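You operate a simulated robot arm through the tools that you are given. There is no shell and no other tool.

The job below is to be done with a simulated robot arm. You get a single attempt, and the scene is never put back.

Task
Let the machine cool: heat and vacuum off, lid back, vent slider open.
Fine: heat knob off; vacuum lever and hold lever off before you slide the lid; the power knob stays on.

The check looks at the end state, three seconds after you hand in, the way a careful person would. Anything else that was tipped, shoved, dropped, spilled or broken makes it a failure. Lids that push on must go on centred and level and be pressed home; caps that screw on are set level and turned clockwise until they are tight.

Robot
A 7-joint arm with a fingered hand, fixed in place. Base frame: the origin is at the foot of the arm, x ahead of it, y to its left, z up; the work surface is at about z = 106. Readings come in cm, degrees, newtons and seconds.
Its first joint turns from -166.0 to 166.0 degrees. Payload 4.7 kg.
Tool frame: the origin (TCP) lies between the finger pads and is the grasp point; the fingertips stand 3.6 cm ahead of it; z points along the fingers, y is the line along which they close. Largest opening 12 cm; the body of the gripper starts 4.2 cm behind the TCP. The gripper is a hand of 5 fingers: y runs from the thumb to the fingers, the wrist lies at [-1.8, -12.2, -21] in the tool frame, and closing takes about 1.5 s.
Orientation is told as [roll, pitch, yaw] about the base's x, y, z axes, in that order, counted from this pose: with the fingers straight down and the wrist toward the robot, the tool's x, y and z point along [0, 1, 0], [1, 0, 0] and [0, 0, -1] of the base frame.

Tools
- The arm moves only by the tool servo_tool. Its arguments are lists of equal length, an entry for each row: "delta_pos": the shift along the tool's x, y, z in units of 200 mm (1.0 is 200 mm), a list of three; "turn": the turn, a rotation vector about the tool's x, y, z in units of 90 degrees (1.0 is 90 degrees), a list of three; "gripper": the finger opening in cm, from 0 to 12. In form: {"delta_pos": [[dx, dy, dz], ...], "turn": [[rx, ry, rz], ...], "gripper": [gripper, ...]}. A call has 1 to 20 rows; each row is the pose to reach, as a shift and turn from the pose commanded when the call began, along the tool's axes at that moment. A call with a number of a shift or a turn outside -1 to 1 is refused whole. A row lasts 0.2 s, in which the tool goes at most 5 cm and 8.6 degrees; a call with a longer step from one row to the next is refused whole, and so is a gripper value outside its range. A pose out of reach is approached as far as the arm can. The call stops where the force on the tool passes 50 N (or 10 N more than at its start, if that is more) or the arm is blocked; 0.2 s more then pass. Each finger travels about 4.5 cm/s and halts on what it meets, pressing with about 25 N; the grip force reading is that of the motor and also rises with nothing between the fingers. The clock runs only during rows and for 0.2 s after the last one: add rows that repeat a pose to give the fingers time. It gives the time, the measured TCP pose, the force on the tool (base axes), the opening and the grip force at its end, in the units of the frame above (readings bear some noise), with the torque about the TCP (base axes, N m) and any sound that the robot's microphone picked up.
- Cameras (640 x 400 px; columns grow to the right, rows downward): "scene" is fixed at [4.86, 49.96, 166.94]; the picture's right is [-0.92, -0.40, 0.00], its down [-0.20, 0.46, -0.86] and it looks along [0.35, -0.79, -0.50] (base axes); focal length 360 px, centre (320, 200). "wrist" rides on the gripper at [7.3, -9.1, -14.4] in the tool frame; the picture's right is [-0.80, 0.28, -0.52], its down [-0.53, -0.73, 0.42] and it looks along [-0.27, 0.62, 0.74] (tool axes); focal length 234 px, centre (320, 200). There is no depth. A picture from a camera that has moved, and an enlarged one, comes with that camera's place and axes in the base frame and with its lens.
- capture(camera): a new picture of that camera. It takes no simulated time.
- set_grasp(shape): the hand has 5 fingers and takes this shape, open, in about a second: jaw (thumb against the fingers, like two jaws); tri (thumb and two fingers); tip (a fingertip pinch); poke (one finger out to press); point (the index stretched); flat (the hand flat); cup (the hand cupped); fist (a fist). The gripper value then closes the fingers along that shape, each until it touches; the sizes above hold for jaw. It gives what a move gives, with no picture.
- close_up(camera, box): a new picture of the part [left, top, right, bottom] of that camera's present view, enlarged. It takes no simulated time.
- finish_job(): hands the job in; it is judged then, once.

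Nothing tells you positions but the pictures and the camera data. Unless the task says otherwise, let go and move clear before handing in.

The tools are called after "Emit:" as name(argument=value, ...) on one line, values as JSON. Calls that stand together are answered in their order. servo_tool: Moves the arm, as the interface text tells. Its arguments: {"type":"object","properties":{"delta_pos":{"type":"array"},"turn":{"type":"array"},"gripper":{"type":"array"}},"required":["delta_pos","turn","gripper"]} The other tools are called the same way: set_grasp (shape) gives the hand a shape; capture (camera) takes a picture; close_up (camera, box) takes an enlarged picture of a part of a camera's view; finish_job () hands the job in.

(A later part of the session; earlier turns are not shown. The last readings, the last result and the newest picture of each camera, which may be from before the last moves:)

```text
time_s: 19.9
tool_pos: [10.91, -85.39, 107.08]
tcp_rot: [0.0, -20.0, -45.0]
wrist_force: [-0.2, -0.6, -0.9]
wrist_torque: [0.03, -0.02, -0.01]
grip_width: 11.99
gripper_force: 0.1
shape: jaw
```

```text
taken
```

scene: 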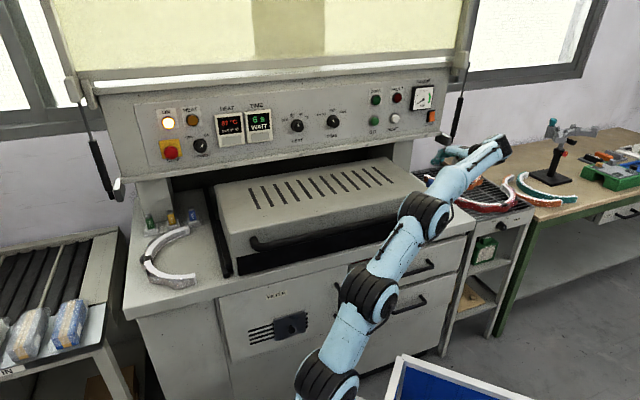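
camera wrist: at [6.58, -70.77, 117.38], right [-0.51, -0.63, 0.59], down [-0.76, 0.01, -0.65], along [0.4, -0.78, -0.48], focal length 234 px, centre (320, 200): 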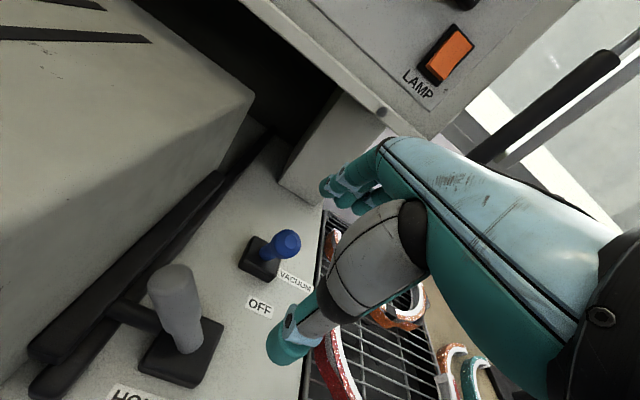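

Emit:
close_up(camera="scene", box=[400, 80, 460, 140])

Emit:
close_up(camera="wrist", box=[100, 200, 330, 400])

```text
6.67 times, centred on (430, 110) of scene
camera zoom: at [4.86, 49.96, 166.94], right [-0.92, -0.4, 0.0], down [-0.2, 0.46, -0.86], along [0.35, -0.79, -0.5], focal length 2402 px, centre (-413, 800)
```

zoom: 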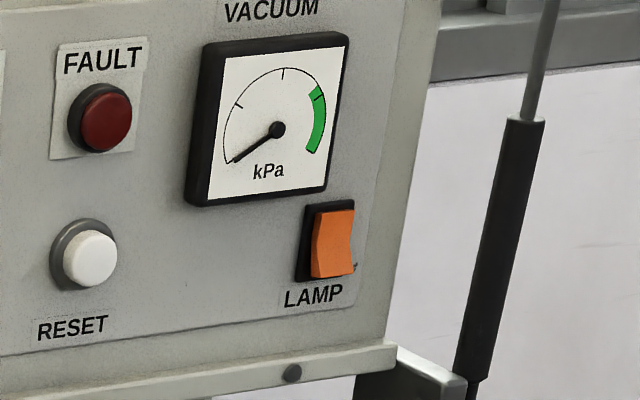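

```text
2.00 times, centred on (215, 300) of wrist
camera zoom: at [6.58, -70.77, 117.38], right [-0.51, -0.63, 0.59], down [-0.76, 0.01, -0.65], along [0.4, -0.78, -0.48], focal length 468 px, centre (530, 0)
```

zoom: 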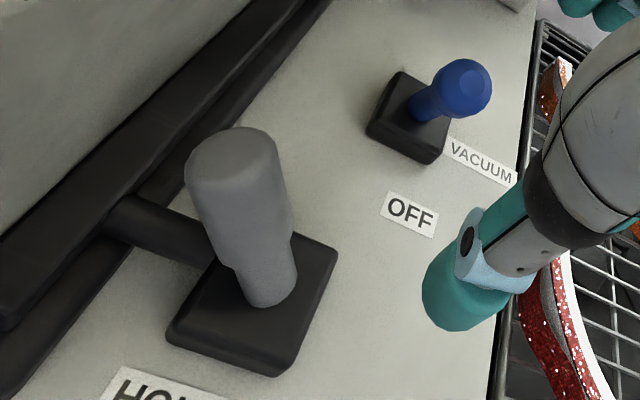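

The gauge stays at zero, so the vacuum is off. Next is the HOLD lever, with its top near (14.6, -77.6, 98) and leaning left onto the lid's pin. I'll hover above it with the hand vertical, thumb in front and fingers behind.

Emit:
servo_tool(delta_pos=[[0.08, -0.02, -0.05], [0.16, -0.04, -0.1], [0.24, -0.06, -0.15], [0.32, -0.08, -0.194], [0.395, -0.095, -0.194], [0.395, -0.095, -0.194]], turn=[[0.04, 0, 0], [0.09, 0, 0], [0.14, 0, 0], [0.19, 0, 0], [0.222, 0, 0], [0.222, 0, 0]], gripper=[12, 12, 12, 12, 12, 12])

Emit:
capture(camera="wrist")

Emit:
close_up(camera="wrist", box=[200, 120, 420, 380])

```text
time_s: 21.3
tool_pos: [14.28, -77.44, 110.25]
tcp_rot: [0.0, -0.1, -44.8]
wrist_force: [0.4, 1.0, 0.0]
wrist_torque: [0.02, 0.02, 0.01]
grip_width: 11.97
gripper_force: 0.1
shape: jaw
```

```text
taken
camera wrist: at [12.93, -66.03, 124.36], right [-0.37, -0.77, 0.53], down [-0.89, 0.14, -0.42], along [0.25, -0.63, -0.74], focal length 234 px, centre (320, 200)
```

wrist: 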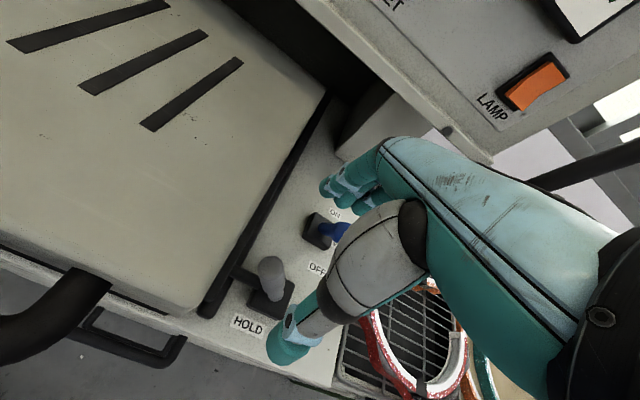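

```text
1.54 times, centred on (310, 250) of wrist
camera zoom: at [12.93, -66.03, 124.36], right [-0.37, -0.77, 0.53], down [-0.89, 0.14, -0.42], along [0.25, -0.63, -0.74], focal length 360 px, centre (335, 123)
```

zoom: 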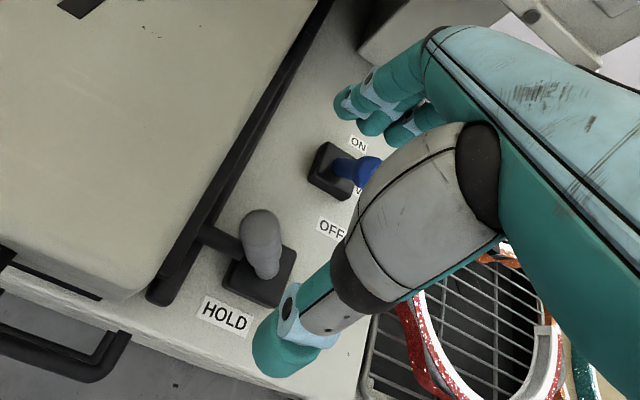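

The HOLD stick is centred under the jaws. I'll lower over it and then close on it.

Emit:
servo_tool(delta_pos=[[0.0, 0.01, 0.12], [0.0, 0.02, 0.24], [0.0, 0.02, 0.36], [0.0, 0.02, 0.48], [0.0, 0.02, 0.58]], turn=[[0, 0, 0], [0, 0, 0], [0, 0, 0], [0, 0, 0], [0, 0, 0]], gripper=[12, 12, 12, 12, 12])

Emit:
capture(camera="wrist")

Emit:
close_up(camera="scene", box=[380, 120, 500, 240])

```text
time_s: 22.5
tool_pos: [14.65, -77.76, 98.72]
tcp_rot: [-0.1, -0.2, -44.9]
wrist_force: [-0.5, 0.1, 0.2]
wrist_torque: [-0.03, -0.01, 0.0]
grip_width: 11.94
gripper_force: 0.0
shape: jaw
```

```text
taken
camera wrist: at [13.36, -66.32, 112.84], right [-0.37, -0.76, 0.53], down [-0.89, 0.14, -0.43], along [0.25, -0.63, -0.74], focal length 234 px, centre (320, 200)
```

wrist: 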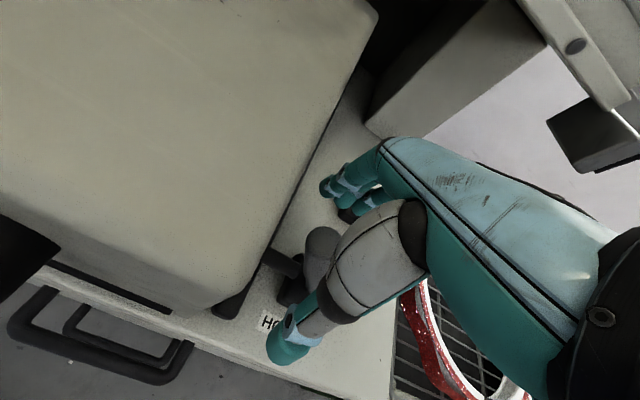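

```text
3.33 times, centred on (440, 180) of scene
camera zoom: at [4.86, 49.96, 166.94], right [-0.92, -0.4, 0.0], down [-0.2, 0.46, -0.86], along [0.35, -0.79, -0.5], focal length 1201 px, centre (-80, 267)
```

zoom: 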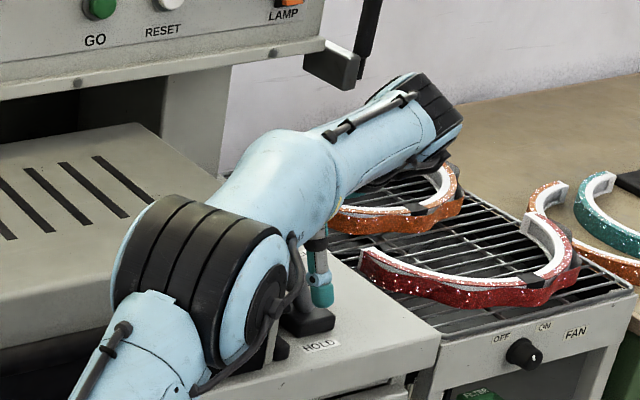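

The stick is between thumb and fingers. I'll close on it.

Emit:
servo_tool(delta_pos=[[0, 0, 0.02], [0, 0, 0.03], [0, 0, 0.03], [0, 0, 0.03], [0, 0, 0.03], [0, 0, 0.03], [0, 0, 0.03], [0, 0, 0.03]], turn=[[0, 0, 0], [0, 0, 0], [0, 0, 0], [0, 0, 0], [0, 0, 0], [0, 0, 0], [0, 0, 0], [0, 0, 0]], gripper=[10, 8, 6, 4, 2, 1.5, 1.5, 1.5])

Emit:
capture(camera="wrist")

```text
time_s: 24.3
tool_pos: [14.42, -77.68, 98.02]
tcp_rot: [0.0, -0.1, -44.9]
wrist_force: [-2.7, 3.9, -2.4]
wrist_torque: [0.02, 0.08, 0.03]
grip_width: 1.7
gripper_force: 24.7
shape: jaw
```

```text
taken
camera wrist: at [13.26, -66.32, 112.16], right [-0.37, -0.77, 0.53], down [-0.89, 0.14, -0.43], along [0.25, -0.63, -0.74], focal length 234 px, centre (320, 200)
```

wrist: 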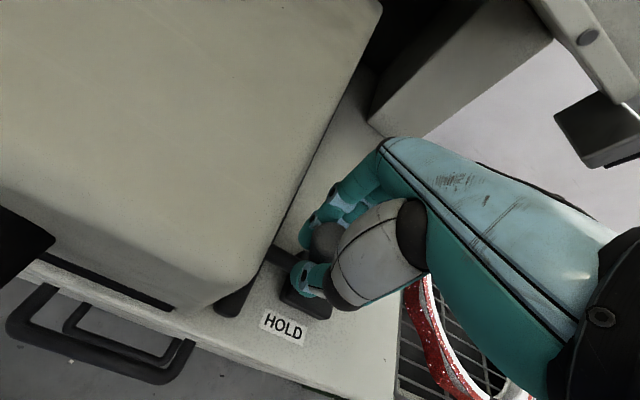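

I have a firm grip (24.7 N) on the stick. I'll swing it right along its arc, half way first.

Emit:
servo_tool(delta_pos=[[-0.027, 0, -0.013], [-0.053, 0, -0.026], [-0.087, 0, -0.035], [-0.12, 0, -0.044], [-0.155, 0, -0.047], [-0.19, 0, -0.05]], turn=[[0, 0, 0], [0, 0, 0], [0, 0, 0], [0, 0, 0], [0, 0, 0], [0, 0, 0]], gripper=[1.2, 1.2, 1.2, 1.2, 1.2, 1.2])

Emit:
capture(camera="wrist")

```text
time_s: 25.7
tool_pos: [11.83, -80.48, 99.01]
tcp_rot: [0.0, -0.2, -44.9]
wrist_force: [0.5, -0.1, -5.5]
wrist_torque: [0.22, -0.09, 0.03]
grip_width: 1.47
gripper_force: 25.1
shape: jaw
```

```text
taken
camera wrist: at [10.54, -69.03, 113.16], right [-0.37, -0.77, 0.53], down [-0.89, 0.14, -0.43], along [0.25, -0.63, -0.74], focal length 234 px, centre (320, 200)
```

wrist: 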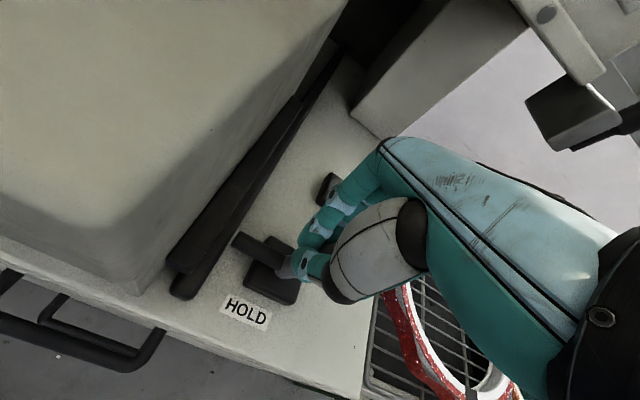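

The pin has left the lid's shoe. I'll carry on to the far stop.

Emit:
servo_tool(delta_pos=[[-0.035, 0, 0.003], [-0.07, 0, 0.007], [-0.105, 0, 0.015], [-0.14, 0, 0.026], [-0.17, 0, 0.04], [-0.2, 0, 0.055]], turn=[[0, 0, 0], [0, 0, 0], [0, 0, 0], [0, 0, 0], [0, 0, 0], [0, 0, 0]], gripper=[1.2, 1.2, 1.2, 1.2, 1.2, 1.2])

Emit:
capture(camera="wrist")

```text
time_s: 26.7
tool_pos: [10.56, -82.17, 99.18]
tcp_rot: [0.3, -0.6, -44.6]
wrist_force: [31.9, 22.0, 7.9]
wrist_torque: [0.78, -1.0, 0.21]
grip_width: 1.41
gripper_force: 24.9
shape: jaw
stopped in row 4: the force on the tool passed its limit at 55 N (the readings are from after the stop); the commanded pose is now the measured one
```

```text
taken
camera wrist: at [9.08, -70.63, 113.31], right [-0.37, -0.77, 0.52], down [-0.89, 0.13, -0.43], along [0.26, -0.63, -0.73], focal length 234 px, centre (320, 200)
```

wrist: 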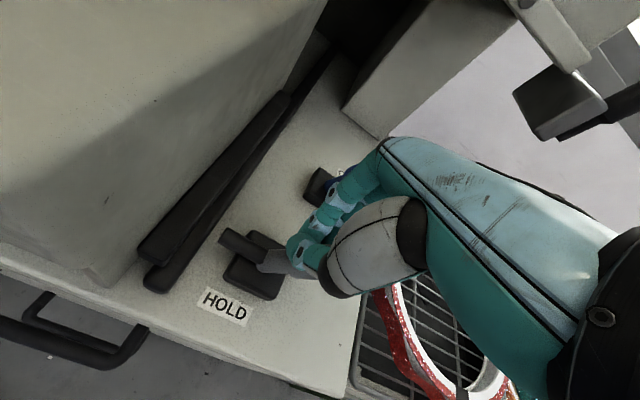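

The hold lever is against its far stop and the pin is clear of the lid. I'll ease off, open only part way because the vacuum lever is near, and lift.

Emit:
servo_tool(delta_pos=[[0.015, 0, 0], [0.02, 0, 0], [0.02, 0, 0], [0.02, 0, 0], [0.02, 0, -0.02], [0.02, 0, -0.15], [0.02, 0, -0.3], [0.02, 0, -0.45], [0.02, -0.1, -0.6]], turn=[[0, 0, 0], [0, 0, 0], [0, 0, 0], [0, 0, 0], [0, 0, 0], [0, 0, 0], [0, 0, 0], [0, 0, 0], [0, 0, 0]], gripper=[2.5, 4, 5.5, 6.5, 6.5, 6.5, 6.5, 6.5, 6.5])

Emit:
capture(camera="wrist")

Emit:
close_up(camera="wrist", box=[150, 150, 390, 390])

```text
time_s: 28.7
tool_pos: [9.09, -80.46, 111.03]
tcp_rot: [0.0, -0.4, -44.7]
wrist_force: [0.2, 0.0, -1.2]
wrist_torque: [0.0, 0.01, 0.04]
grip_width: 6.48
gripper_force: 0.1
shape: jaw
```

```text
taken
camera wrist: at [7.64, -68.91, 125.21], right [-0.37, -0.77, 0.53], down [-0.89, 0.14, -0.43], along [0.26, -0.63, -0.73], focal length 234 px, centre (320, 200)
```

wrist: 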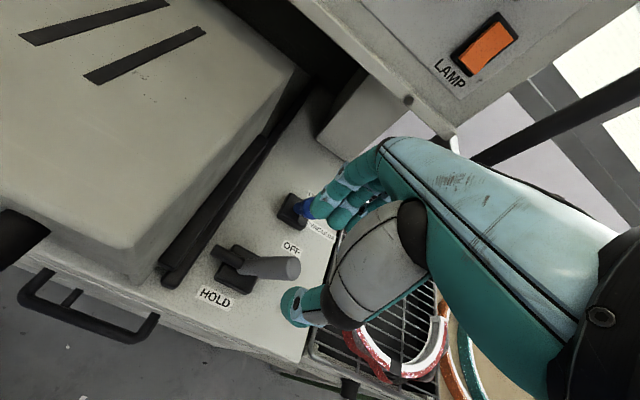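

```text
1.67 times, centred on (270, 270) of wrist
camera zoom: at [7.64, -68.91, 125.21], right [-0.37, -0.77, 0.53], down [-0.89, 0.14, -0.43], along [0.26, -0.63, -0.73], focal length 390 px, centre (403, 83)
```

zoom: 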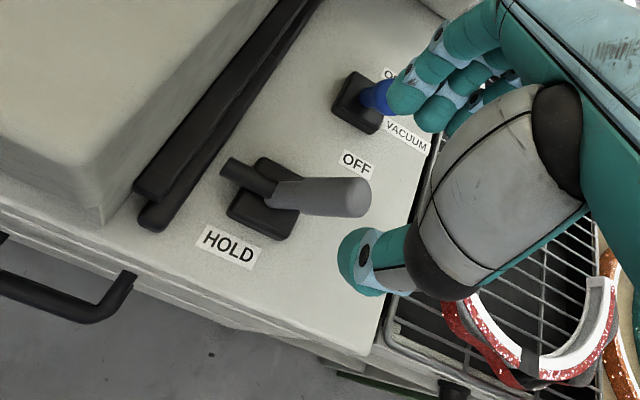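

Both levers are off: the HOLD lever now leans right with its pin clear, and the gauge reads zero. Next I'll take the hand round to the front of the lid; its handle bar is at about z = 100, some 55 cm out.

Emit:
servo_tool(delta_pos=[[0, -0.2, -0.08], [0.05, -0.4, -0.15], [0.2, -0.57, -0.2], [0.4, -0.7, -0.2], [0.6, -0.8, -0.2], [0.8, -0.9, -0.2], [1.0, -0.95, -0.2]], turn=[[0, 0, 0], [0, 0, 0], [0, 0, 0], [0, 0, 0], [0, 0, 0], [0, 0, 0], [0, 0, 0]], gripper=[6, 6, 6, 6, 6, 6, 6])

Emit:
servo_tool(delta_pos=[[0.2, 0, 0], [0.4, 0, 0], [0.6, 0, 0], [0.8, 0, 0], [1.0, 0, 0]], turn=[[0, 0, 0], [0, 0, 0], [0, 0, 0], [0, 0, 0], [0, 0, 0]], gripper=[6, 6, 6, 6, 6])

Emit:
set_grasp(shape="fist")

Emit:
capture(camera="wrist")

Emit:
capture(camera="scene")

```text
time_s: 30.3
tool_pos: [9.37, -52.86, 114.66]
tcp_rot: [0.2, -0.4, -44.8]
wrist_force: [0.2, -1.0, -1.4]
wrist_torque: [0.03, -0.01, 0.0]
grip_width: 6.05
gripper_force: 0.1
shape: jaw
```

```text
time_s: 31.5
tool_pos: [23.58, -38.79, 114.78]
tcp_rot: [0.1, -0.3, -44.9]
wrist_force: [0.4, -0.3, -0.8]
wrist_torque: [0.05, -0.04, 0.0]
grip_width: 6.07
gripper_force: 0.1
shape: jaw
```

```text
time_s: 32.4
tool_pos: [23.68, -38.79, 115.07]
tcp_rot: [0.0, -0.3, -44.8]
wrist_force: [0.6, -0.3, -0.3]
wrist_torque: [0.02, 0.02, 0.0]
grip_width: 0.0
gripper_force: 0.0
shape: fist
```

```text
taken
camera wrist: at [22.27, -27.27, 129.1], right [-0.37, -0.77, 0.53], down [-0.89, 0.14, -0.43], along [0.26, -0.63, -0.73], focal length 234 px, centre (320, 200)
```

wrist: 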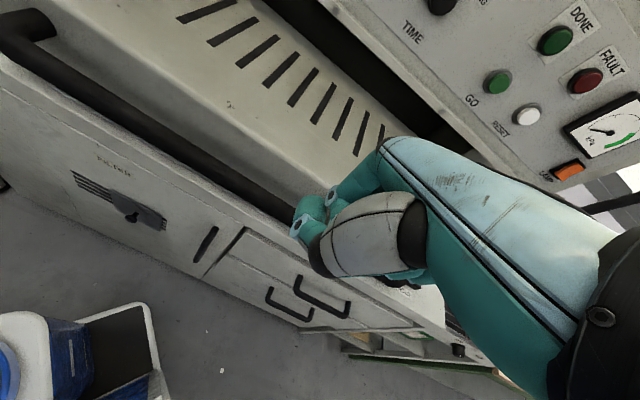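

```text
taken
```

scene: 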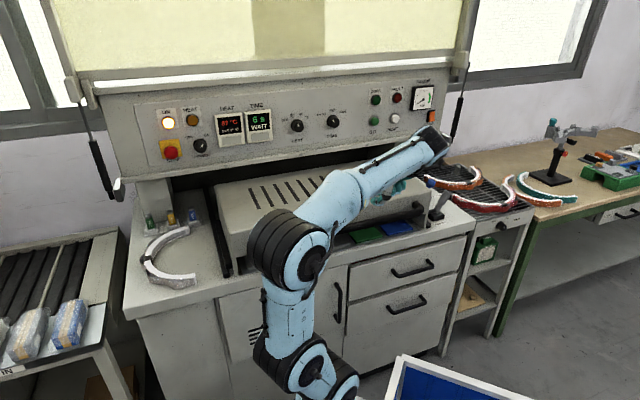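

Something blue and green has appeared under the right front of the lid. I'll look closer before going on.

Emit:
close_up(camera="scene", box=[320, 160, 480, 280])

Emit:
close_up(camera="scene", box=[200, 160, 300, 290])

Emit:
close_up(camera="wrist", box=[0, 0, 460, 290])

```text
3.33 times, centred on (400, 220) of scene
camera zoom: at [4.86, 49.96, 166.94], right [-0.92, -0.4, 0.0], down [-0.2, 0.46, -0.86], along [0.35, -0.79, -0.5], focal length 1201 px, centre (53, 133)
```

zoom: 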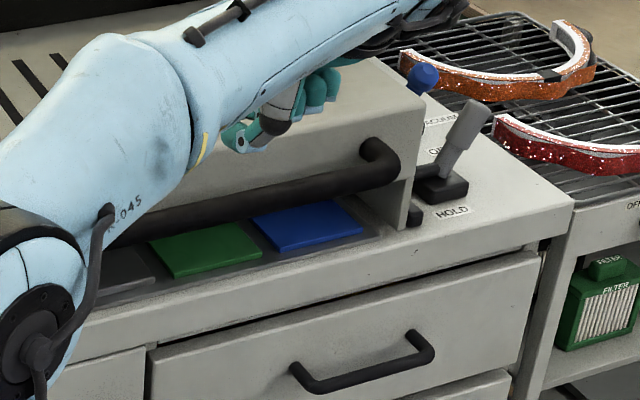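

```text
3.08 times, centred on (250, 225) of scene
camera zoom: at [4.86, 49.96, 166.94], right [-0.92, -0.4, 0.0], down [-0.2, 0.46, -0.86], along [0.35, -0.79, -0.5], focal length 1108 px, centre (535, 123)
```

zoom: 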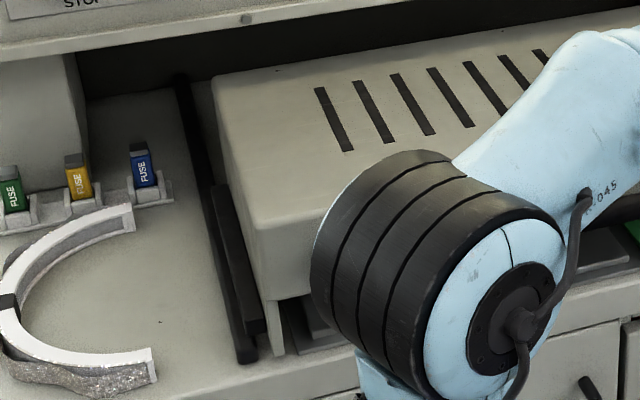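

```text
1.38 times, centred on (230, 145) of wrist
camera zoom: at [22.27, -27.27, 129.1], right [-0.37, -0.77, 0.53], down [-0.89, 0.14, -0.43], along [0.26, -0.63, -0.73], focal length 323 px, centre (444, 276)
```

zoom: 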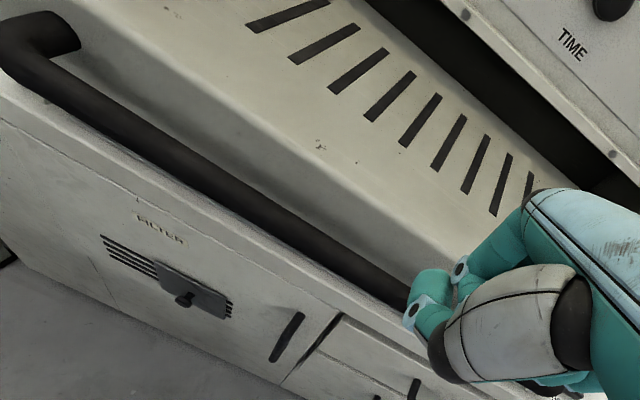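

That was the dark membrane letting go when the vacuum dropped: tiles are lying on the bed under the lid, so I'll keep the hand above about z = 95. I'll bring the fist down to the handle's height near the middle of the lid.

Emit:
servo_tool(delta_pos=[[0.1, 0, 0.1], [0.2, 0, 0.25], [0.3, 0, 0.4], [0.34, 0, 0.55], [0.34, 0, 0.68]], turn=[[0, 0, 0], [0, 0, 0], [0, 0, 0], [0, 0, 0], [0, 0, 0]], gripper=[0, 0, 0, 0, 0])

Emit:
capture(camera="wrist")

Emit:
capture(camera="scene")

```text
time_s: 33.6
tool_pos: [28.62, -33.97, 101.25]
tcp_rot: [0.0, -0.3, -44.8]
wrist_force: [0.5, 0.1, 0.0]
wrist_torque: [-0.04, -0.02, 0.01]
grip_width: 0.0
gripper_force: 0.1
shape: fist
```

```text
taken
camera wrist: at [27.24, -22.45, 115.38], right [-0.37, -0.76, 0.53], down [-0.89, 0.14, -0.43], along [0.26, -0.63, -0.73], focal length 234 px, centre (320, 200)
```

wrist: 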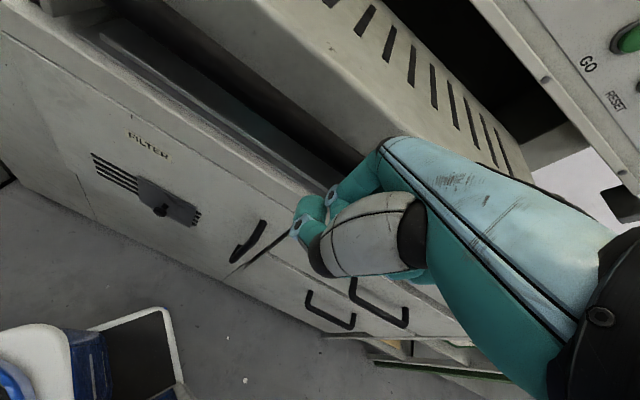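

```text
taken
```

scene: 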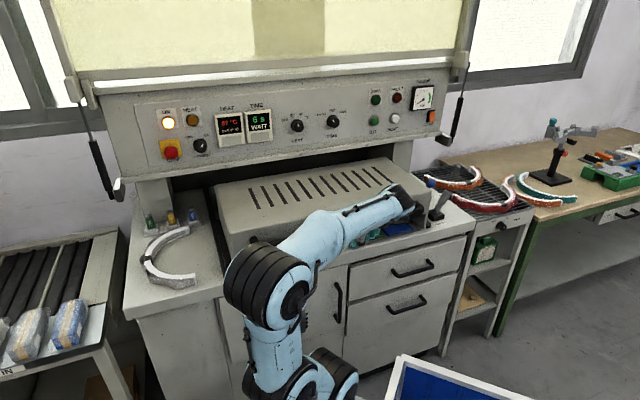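

Emit:
close_up(camera="wrist", box=[60, 0, 440, 300])

Emit:
close_up(camera="scene", box=[200, 160, 460, 340])

```text
1.33 times, centred on (250, 150) of wrist
camera zoom: at [27.24, -22.45, 115.38], right [-0.37, -0.76, 0.53], down [-0.89, 0.14, -0.43], along [0.26, -0.63, -0.73], focal length 312 px, centre (413, 267)
```

zoom: 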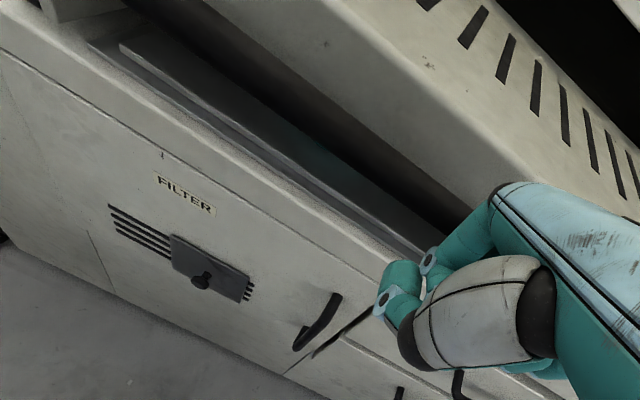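

```text
2.22 times, centred on (330, 250) of scene
camera zoom: at [4.86, 49.96, 166.94], right [-0.92, -0.4, 0.0], down [-0.2, 0.46, -0.86], along [0.35, -0.79, -0.5], focal length 801 px, centre (298, 89)
```

zoom: 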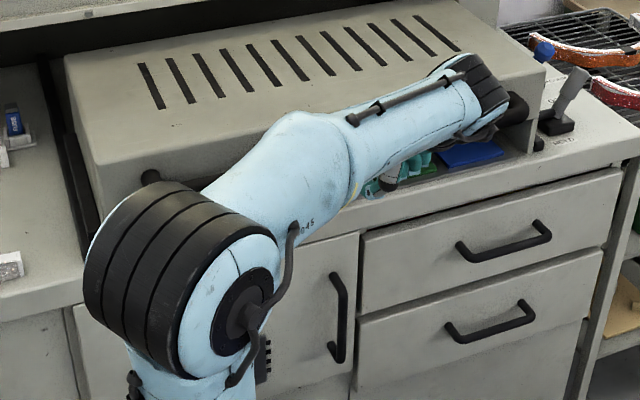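

The fist is in front of the dark handle bar. I'll push straight back in small steps and watch the force and the lid.

Emit:
servo_tool(delta_pos=[[0, 0.06, 0], [0, 0.12, 0], [0, 0.18, 0], [0, 0.24, 0], [0, 0.3, 0], [0, 0.36, 0], [0, 0.42, 0], [0, 0.48, 0]], turn=[[0, 0, 0], [0, 0, 0], [0, 0, 0], [0, 0, 0], [0, 0, 0], [0, 0, 0], [0, 0, 0], [0, 0, 0]], gripper=[0, 0, 0, 0, 0, 0, 0, 0])

Emit:
capture(camera="wrist")

Emit:
capture(camera="scene")

```text
time_s: 35.4
tool_pos: [35.34, -40.69, 101.27]
tcp_rot: [0.1, -0.3, -44.8]
wrist_force: [-0.3, 0.2, 0.9]
wrist_torque: [0.01, -0.02, 0.01]
grip_width: 0.0
gripper_force: 0.0
shape: fist
```

```text
taken
camera wrist: at [34.0, -29.21, 115.48], right [-0.37, -0.77, 0.53], down [-0.89, 0.14, -0.43], along [0.26, -0.63, -0.73], focal length 234 px, centre (320, 200)
```

wrist: 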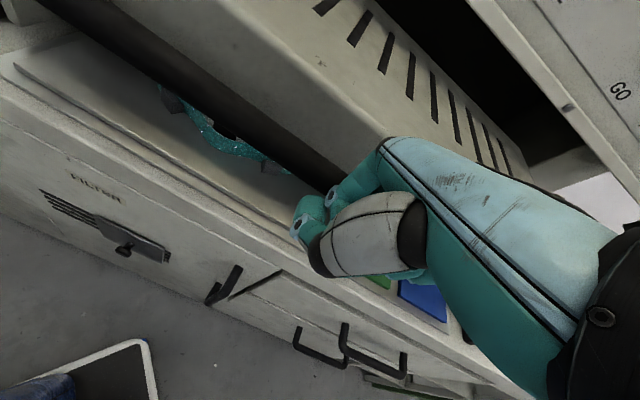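

```text
taken
```

scene: 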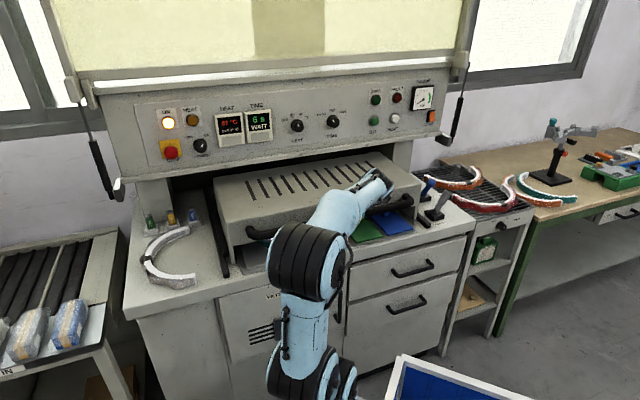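

The lid slides freely, and a teal part lies on the bed under it. I'll check its height against my fist before pushing on.

Emit:
close_up(camera="wrist", box=[100, 30, 420, 310])

Emit:
close_up(camera="scene", box=[200, 160, 460, 340])

```text
1.43 times, centred on (260, 170) of wrist
camera zoom: at [34.0, -29.21, 115.48], right [-0.37, -0.77, 0.53], down [-0.89, 0.14, -0.43], along [0.26, -0.63, -0.73], focal length 334 px, centre (406, 243)
```

zoom: 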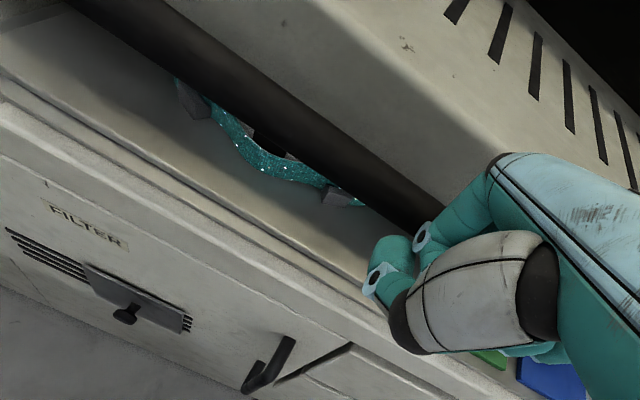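

```text
2.22 times, centred on (330, 250) of scene
camera zoom: at [4.86, 49.96, 166.94], right [-0.92, -0.4, 0.0], down [-0.2, 0.46, -0.86], along [0.35, -0.79, -0.5], focal length 801 px, centre (298, 89)
```

zoom: 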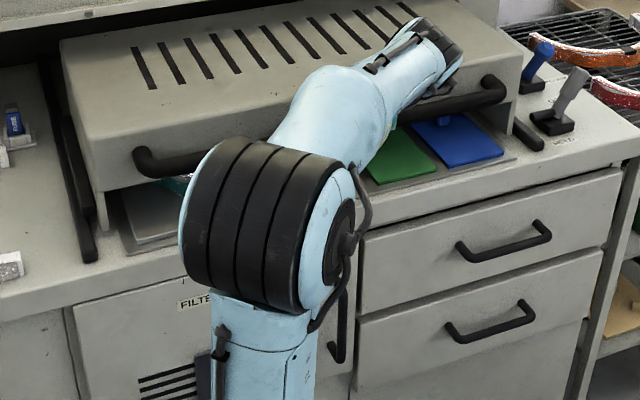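

The teal part is low, roughly z 95 or less, and my fist is clear of it. I'll keep pushing the lid, slightly higher.

Emit:
servo_tool(delta_pos=[[0, 0.05, -0.03], [0, 0.11, -0.05], [0, 0.17, -0.05], [0, 0.23, -0.05], [0, 0.29, -0.05], [0, 0.35, -0.05], [0, 0.41, -0.05], [0, 0.47, -0.05]], turn=[[0, 0, 0], [0, 0, 0], [0, 0, 0], [0, 0, 0], [0, 0, 0], [0, 0, 0], [0, 0, 0], [0, 0, 0]], gripper=[0, 0, 0, 0, 0, 0, 0, 0])

Emit:
capture(camera="wrist")

Emit:
capture(camera="scene")

```text
time_s: 37.2
tool_pos: [41.96, -47.35, 102.42]
tcp_rot: [-0.1, -0.5, -44.8]
wrist_force: [0.8, 0.9, -0.2]
wrist_torque: [-0.02, 0.01, 0.01]
grip_width: 0.03
gripper_force: 0.1
shape: fist
```

```text
taken
camera wrist: at [40.63, -35.83, 116.65], right [-0.37, -0.76, 0.53], down [-0.89, 0.14, -0.43], along [0.26, -0.63, -0.73], focal length 234 px, centre (320, 200)
```

wrist: 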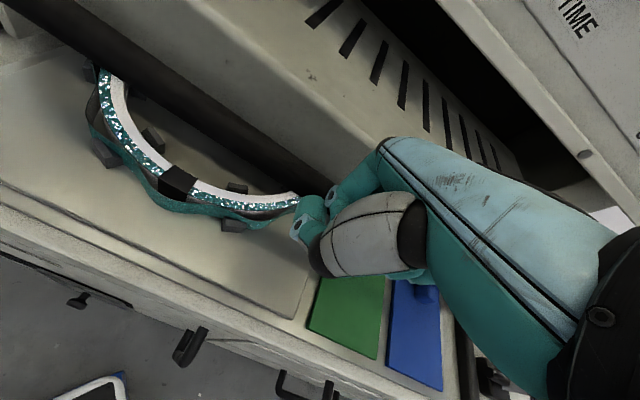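

```text
taken
```

scene: 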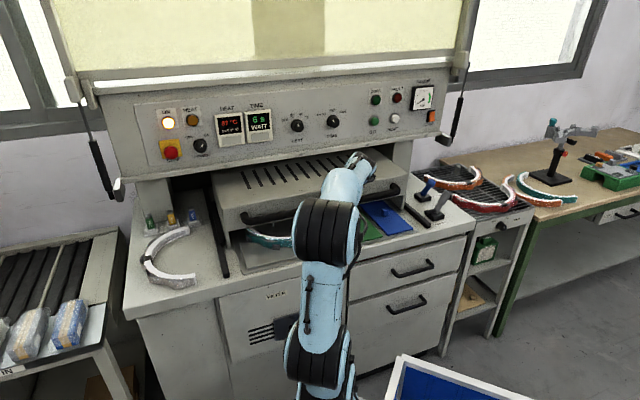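

Emit:
close_up(camera="wrist", box=[200, 120, 420, 320])

Emit:
close_up(camera="scene", box=[210, 150, 420, 290])

```text
2.00 times, centred on (310, 220) of wrist
camera zoom: at [40.63, -35.83, 116.65], right [-0.37, -0.76, 0.53], down [-0.89, 0.14, -0.43], along [0.26, -0.63, -0.73], focal length 468 px, centre (340, 160)
```

zoom: 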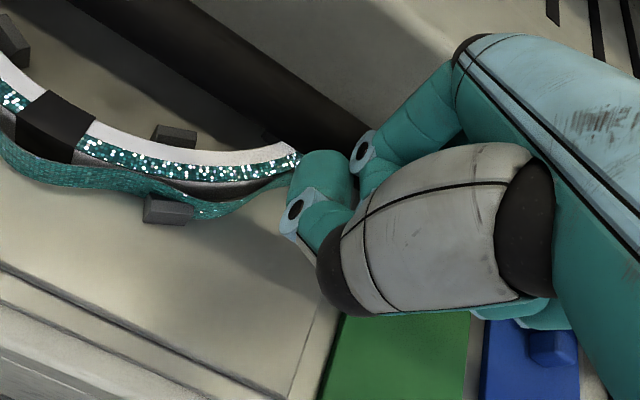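

```text
2.86 times, centred on (315, 220) of scene
camera zoom: at [4.86, 49.96, 166.94], right [-0.92, -0.4, 0.0], down [-0.2, 0.46, -0.86], along [0.35, -0.79, -0.5], focal length 1029 px, centre (334, 143)
```

zoom: 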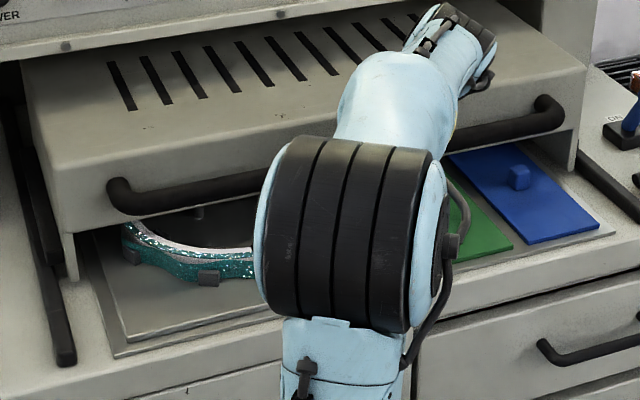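

The fist passes about 3 cm above the part and the lid keeps gliding, now about 18 cm back. I'll push on gently until it meets its stop.

Emit:
servo_tool(delta_pos=[[-0.03, 0.05, -0.01], [-0.06, 0.1, -0.02], [-0.09, 0.15, -0.02], [-0.1, 0.2, -0.02], [-0.1, 0.25, -0.02], [-0.1, 0.3, -0.02], [-0.1, 0.35, -0.02], [-0.1, 0.4, -0.02]], turn=[[0, 0, 0], [0, 0, 0], [0, 0, 0], [0, 0, 0], [0, 0, 0], [0, 0, 0], [0, 0, 0], [0, 0, 0]], gripper=[0, 0, 0, 0, 0, 0, 0, 0])

Emit:
capture(camera="wrist")

Emit:
capture(camera="scene")

```text
time_s: 39.0
tool_pos: [46.34, -54.49, 102.71]
tcp_rot: [0.1, -0.4, -44.9]
wrist_force: [-0.5, 0.2, 0.4]
wrist_torque: [-0.01, 0.03, -0.01]
grip_width: 0.01
gripper_force: 0.0
shape: fist
```

```text
taken
camera wrist: at [44.91, -42.87, 117.02], right [-0.37, -0.76, 0.53], down [-0.89, 0.14, -0.43], along [0.26, -0.63, -0.73], focal length 234 px, centre (320, 200)
```

wrist: 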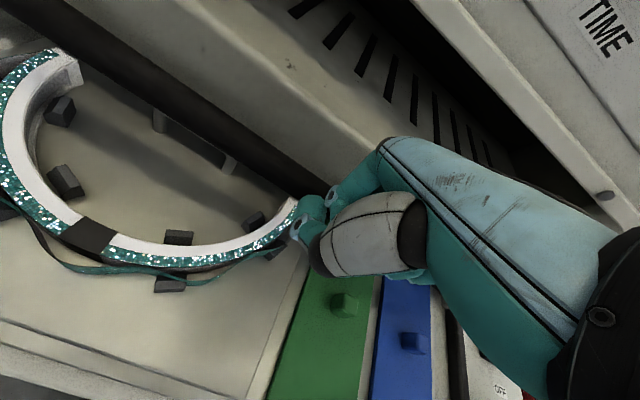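

```text
taken
```

scene: 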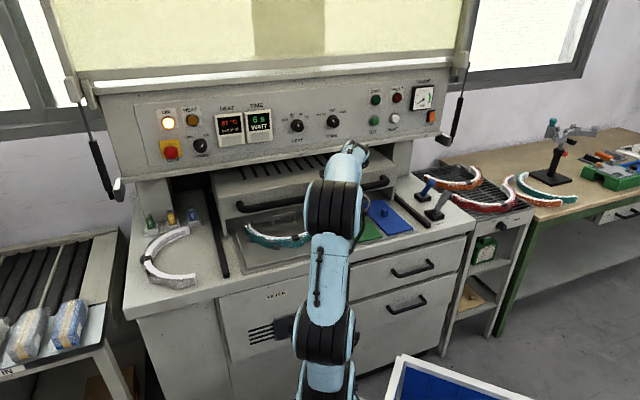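

The splint hasn't moved and the lid is about 25 cm back with no stop yet. I'll push further in small steps.

Emit:
servo_tool(delta_pos=[[-0.03, 0.04, 0], [-0.05, 0.08, 0], [-0.05, 0.12, 0], [-0.05, 0.16, 0], [-0.05, 0.2, 0], [-0.05, 0.24, 0]], turn=[[0, 0, 0], [0, 0, 0], [0, 0, 0], [0, 0, 0], [0, 0, 0], [0, 0, 0]], gripper=[0, 0, 0, 0, 0, 0])

Emit:
capture(camera="wrist")

Emit:
close_up(camera="scene", box=[200, 130, 420, 280])

```text
time_s: 40.4
tool_pos: [49.01, -58.46, 102.96]
tcp_rot: [0.0, -0.5, -44.8]
wrist_force: [0.0, -1.0, 0.4]
wrist_torque: [-0.01, 0.0, -0.01]
grip_width: 0.01
gripper_force: 0.0
shape: fist
```

```text
taken
camera wrist: at [47.6, -46.96, 117.1], right [-0.37, -0.76, 0.53], down [-0.89, 0.14, -0.43], along [0.26, -0.63, -0.73], focal length 234 px, centre (320, 200)
```

wrist: 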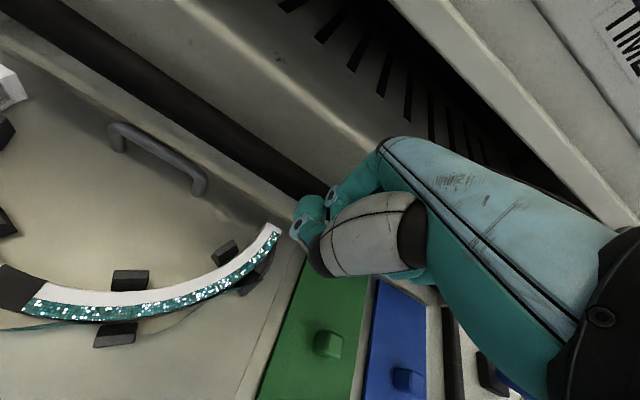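

```text
2.67 times, centred on (310, 205) of scene
camera zoom: at [4.86, 49.96, 166.94], right [-0.92, -0.4, 0.0], down [-0.2, 0.46, -0.86], along [0.35, -0.79, -0.5], focal length 961 px, centre (347, 187)
```

zoom: 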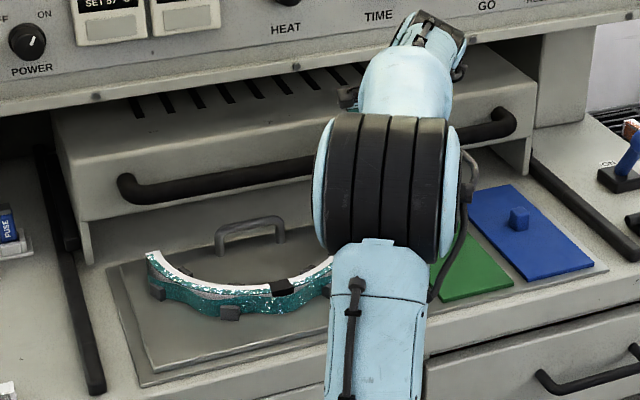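

The lid is about 28 cm back and a tray handle on the bed has come into view, left of my fist. I'll lower slightly for panel clearance and keep pushing until it stops.

Emit:
servo_tool(delta_pos=[[0, 0.02, 0.04], [0, 0.06, 0.07], [0, 0.1, 0.075], [0, 0.14, 0.075], [0, 0.18, 0.075], [0, 0.22, 0.075]], turn=[[0, 0, 0], [0, 0, 0], [0, 0, 0], [0, 0, 0], [0, 0, 0], [0, 0, 0]], gripper=[0, 0, 0, 0, 0, 0])

Emit:
capture(camera="wrist")

Emit:
close_up(camera="scene", box=[200, 130, 420, 280])

```text
time_s: 41.8
tool_pos: [52.07, -61.58, 101.3]
tcp_rot: [0.1, -0.2, -44.9]
wrist_force: [0.5, 0.5, 0.0]
wrist_torque: [-0.03, 0.03, -0.02]
grip_width: 0.0
gripper_force: 0.0
shape: fist
```

```text
taken
camera wrist: at [50.73, -50.1, 115.56], right [-0.37, -0.77, 0.53], down [-0.89, 0.14, -0.43], along [0.26, -0.63, -0.73], focal length 234 px, centre (320, 200)
```

wrist: 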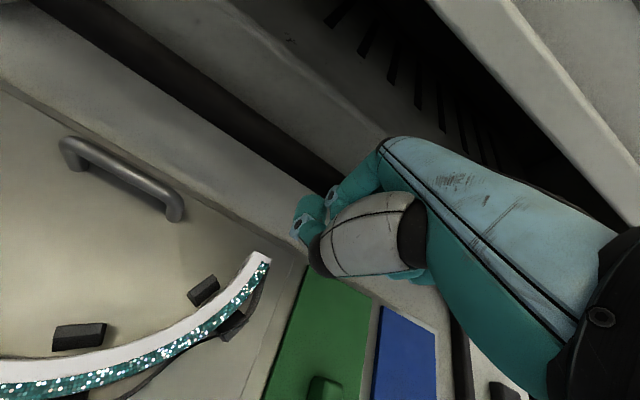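

```text
2.67 times, centred on (310, 205) of scene
camera zoom: at [4.86, 49.96, 166.94], right [-0.92, -0.4, 0.0], down [-0.2, 0.46, -0.86], along [0.35, -0.79, -0.5], focal length 961 px, centre (347, 187)
```

zoom: 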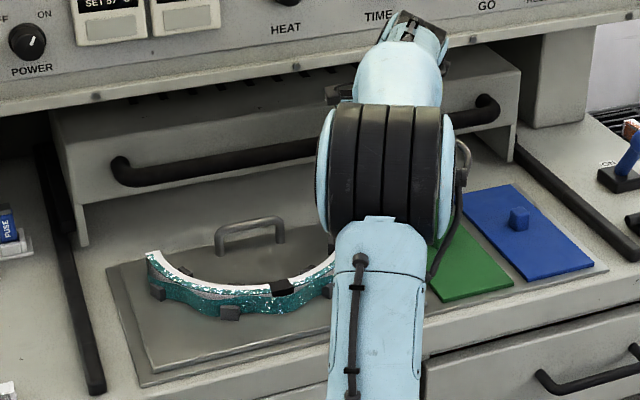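

Still no stop, and more vertical pushing would bring my knuckles near the panel edge. I'll tilt the hand 20° forward to stay under the panel and keep pushing.

Emit:
servo_tool(delta_pos=[[0, -0.03, 0.0], [0, -0.03, 0.02], [0, -0.03, 0.04], [0, 0.02, 0.05], [0, 0.07, 0.05], [0, 0.12, 0.05], [0, 0.17, 0.05], [0, 0.22, 0.05]], turn=[[-0.075, 0, 0], [-0.15, 0, 0], [-0.222, 0, 0], [-0.222, 0, 0], [-0.222, 0, 0], [-0.222, 0, 0], [-0.222, 0, 0], [-0.222, 0, 0]], gripper=[0, 0, 0, 0, 0, 0, 0, 0])

Emit:
capture(camera="wrist")

Emit:
close_up(camera="scene", box=[200, 130, 420, 280])

```text
time_s: 43.6
tool_pos: [54.68, -64.35, 100.95]
tcp_rot: [-0.2, -20.5, -44.7]
wrist_force: [-23.2, 26.8, 10.0]
wrist_torque: [-0.42, -0.45, 0.34]
grip_width: 11.4
gripper_force: 0.2
shape: fist
stopped in row 8: the force on the tool passed its limit at 58 N (the readings are from after the stop); the commanded pose is now the measured one
```

```text
taken
camera wrist: at [50.22, -49.72, 110.99], right [-0.51, -0.62, 0.59], down [-0.76, 0.0, -0.65], along [0.41, -0.78, -0.47], focal length 234 px, centre (320, 200)
```

wrist: 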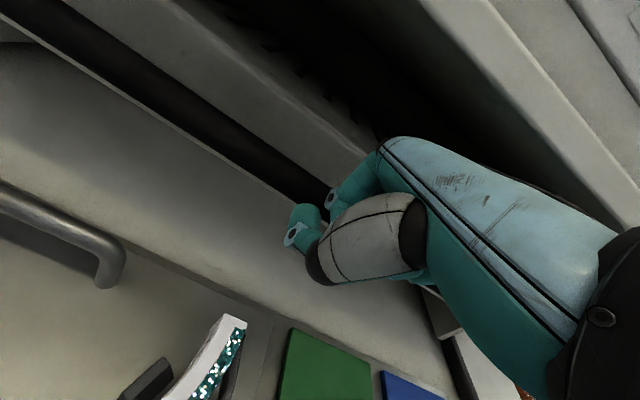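

```text
2.67 times, centred on (310, 205) of scene
camera zoom: at [4.86, 49.96, 166.94], right [-0.92, -0.4, 0.0], down [-0.2, 0.46, -0.86], along [0.35, -0.79, -0.5], focal length 961 px, centre (347, 187)
```

zoom: 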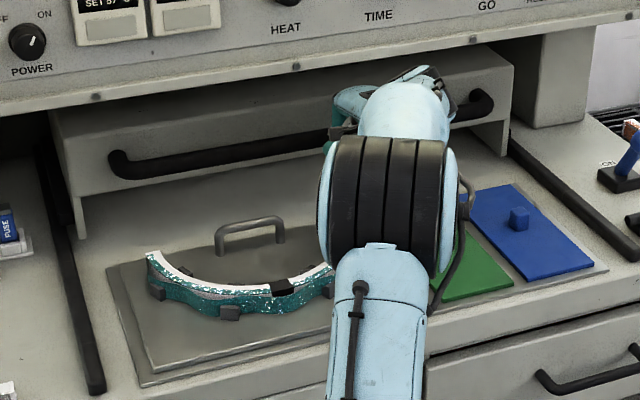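

The push ended hard against a stop (about 35 N straight back), so the lid should be fully back. I'll withdraw the hand and check that the lid stays there.

Emit:
servo_tool(delta_pos=[[0, -0.1, -0.05], [0, -0.24, -0.13], [0, -0.38, -0.22], [0, -0.54, -0.32], [0, -0.7, -0.415]], turn=[[0, 0, 0], [0, 0, 0], [0, 0, 0], [0, 0, 0], [0, 0, 0]], gripper=[0, 0, 0, 0, 0])

Emit:
capture(camera="wrist")

Emit:
capture(camera="scene")

```text
time_s: 44.8
tool_pos: [43.49, -53.18, 103.47]
tcp_rot: [0.0, -20.4, -44.7]
wrist_force: [0.4, 0.2, -0.6]
wrist_torque: [0.03, -0.04, 0.02]
grip_width: 11.41
gripper_force: 0.0
shape: fist
```

```text
taken
camera wrist: at [39.1, -38.59, 113.6], right [-0.51, -0.63, 0.59], down [-0.76, 0.0, -0.65], along [0.41, -0.78, -0.48], focal length 234 px, centre (320, 200)
```

wrist: 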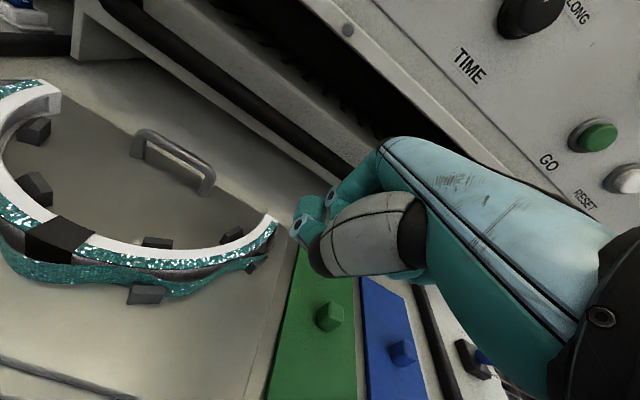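

```text
taken
```

scene: 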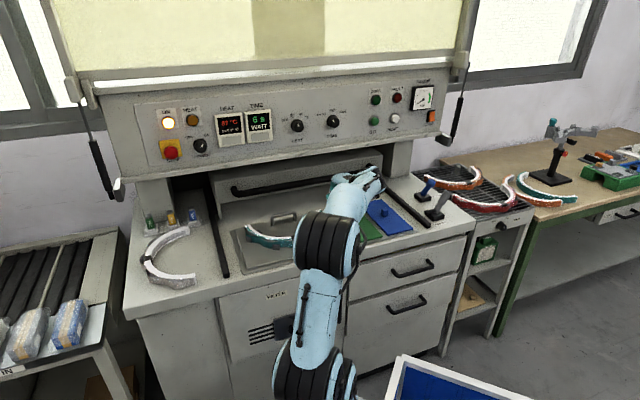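

The lid stays fully back and the splint is untouched. Next is the HEAT knob: it's at the 57 mark, and OFF is about 40° counter-clockwise. I'll raise the hand and pitch it to face the panel, stopping short of it.

Emit:
servo_tool(delta_pos=[[0.05, 0.038, -0.104], [0.11, 0.076, -0.209], [0.16, 0.114, -0.313], [0.22, 0.152, -0.418], [0.27, 0.19, -0.522], [0.33, 0.228, -0.627], [0.38, 0.266, -0.731], [0.44, 0.304, -0.836], [0.49, 0.342, -0.94]], turn=[[-0.086, 0, 0], [-0.173, 0, 0], [-0.259, 0, 0], [-0.345, 0, 0], [-0.432, 0, 0], [-0.518, 0, 0], [-0.605, 0, 0], [-0.691, 0, 0], [-0.773, 0, 0]], gripper=[0, 0, 0, 0, 0, 0, 0, 0, 0])

Emit:
capture(camera="wrist")

Emit:
capture(camera="scene")

```text
time_s: 46.8
tool_pos: [50.37, -46.17, 123.68]
tcp_rot: [-127.4, -89.8, 82.5]
wrist_force: [0.0, 0.2, -0.4]
wrist_torque: [0.0, -0.01, 0.02]
grip_width: 11.4
gripper_force: 0.0
shape: fist
```

```text
taken
camera wrist: at [45.34, -31.0, 114.31], right [-0.94, -0.2, 0.28], down [-0.07, -0.68, -0.73], along [0.34, -0.71, 0.62], focal length 234 px, centre (320, 200)
```

wrist: 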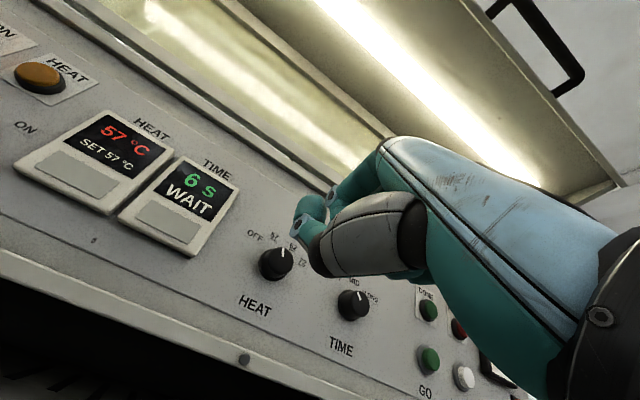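

```text
taken
```

scene: 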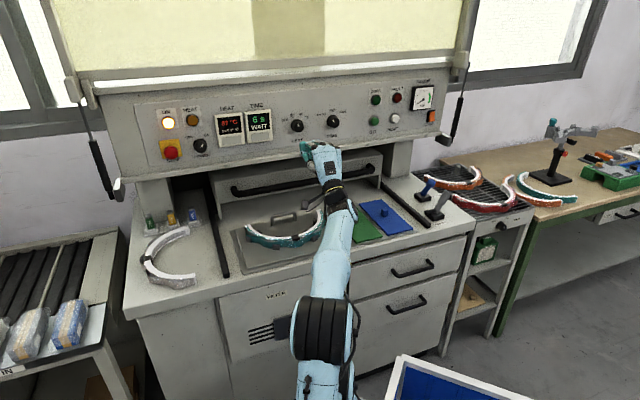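

Emit:
close_up(camera="wrist", box=[220, 210, 340, 320])

Emit:
close_up(camera="scene", box=[270, 100, 350, 150])

Emit:
set_grasp(shape="jaw")

Emit:
capture(camera="wrist")

```text
3.64 times, centred on (280, 265) of wrist
camera zoom: at [45.34, -31.0, 114.31], right [-0.94, -0.2, 0.28], down [-0.07, -0.68, -0.73], along [0.34, -0.71, 0.62], focal length 852 px, centre (466, -36)
```

zoom: 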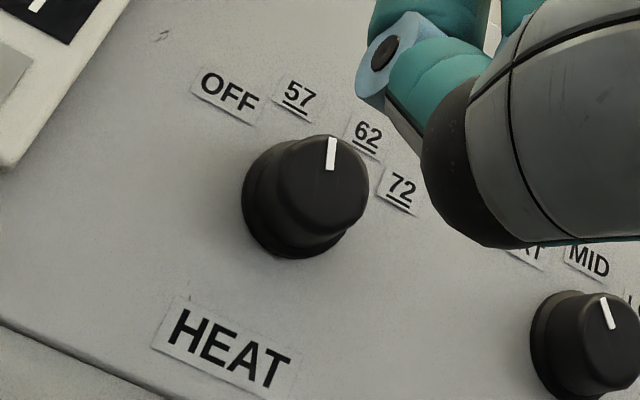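

```text
8.00 times, centred on (310, 125) of scene
camera zoom: at [4.86, 49.96, 166.94], right [-0.92, -0.4, 0.0], down [-0.2, 0.46, -0.86], along [0.35, -0.79, -0.5], focal length 2882 px, centre (400, 800)
```

zoom: 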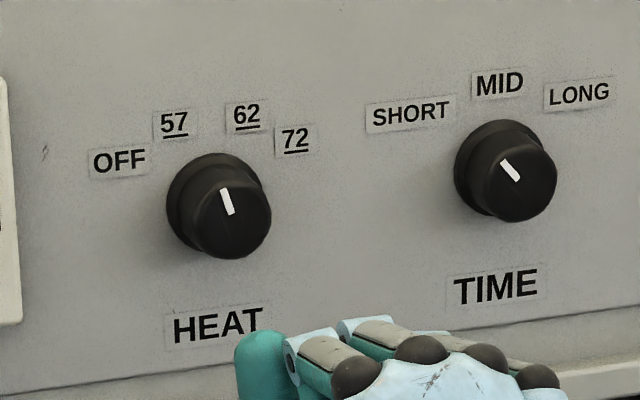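

```text
time_s: 47.7
tool_pos: [50.29, -46.09, 123.54]
tcp_rot: [-43.1, -89.8, -1.8]
wrist_force: [0.1, -0.5, 0.2]
wrist_torque: [0.0, 0.03, 0.01]
grip_width: 11.94
gripper_force: 0.1
shape: jaw
```

```text
taken
camera wrist: at [45.32, -31.0, 114.31], right [-0.94, -0.2, 0.28], down [-0.08, -0.68, -0.73], along [0.34, -0.71, 0.62], focal length 234 px, centre (320, 200)
```

wrist: 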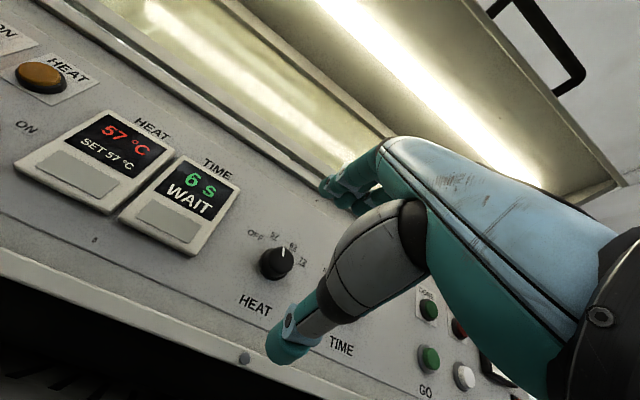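

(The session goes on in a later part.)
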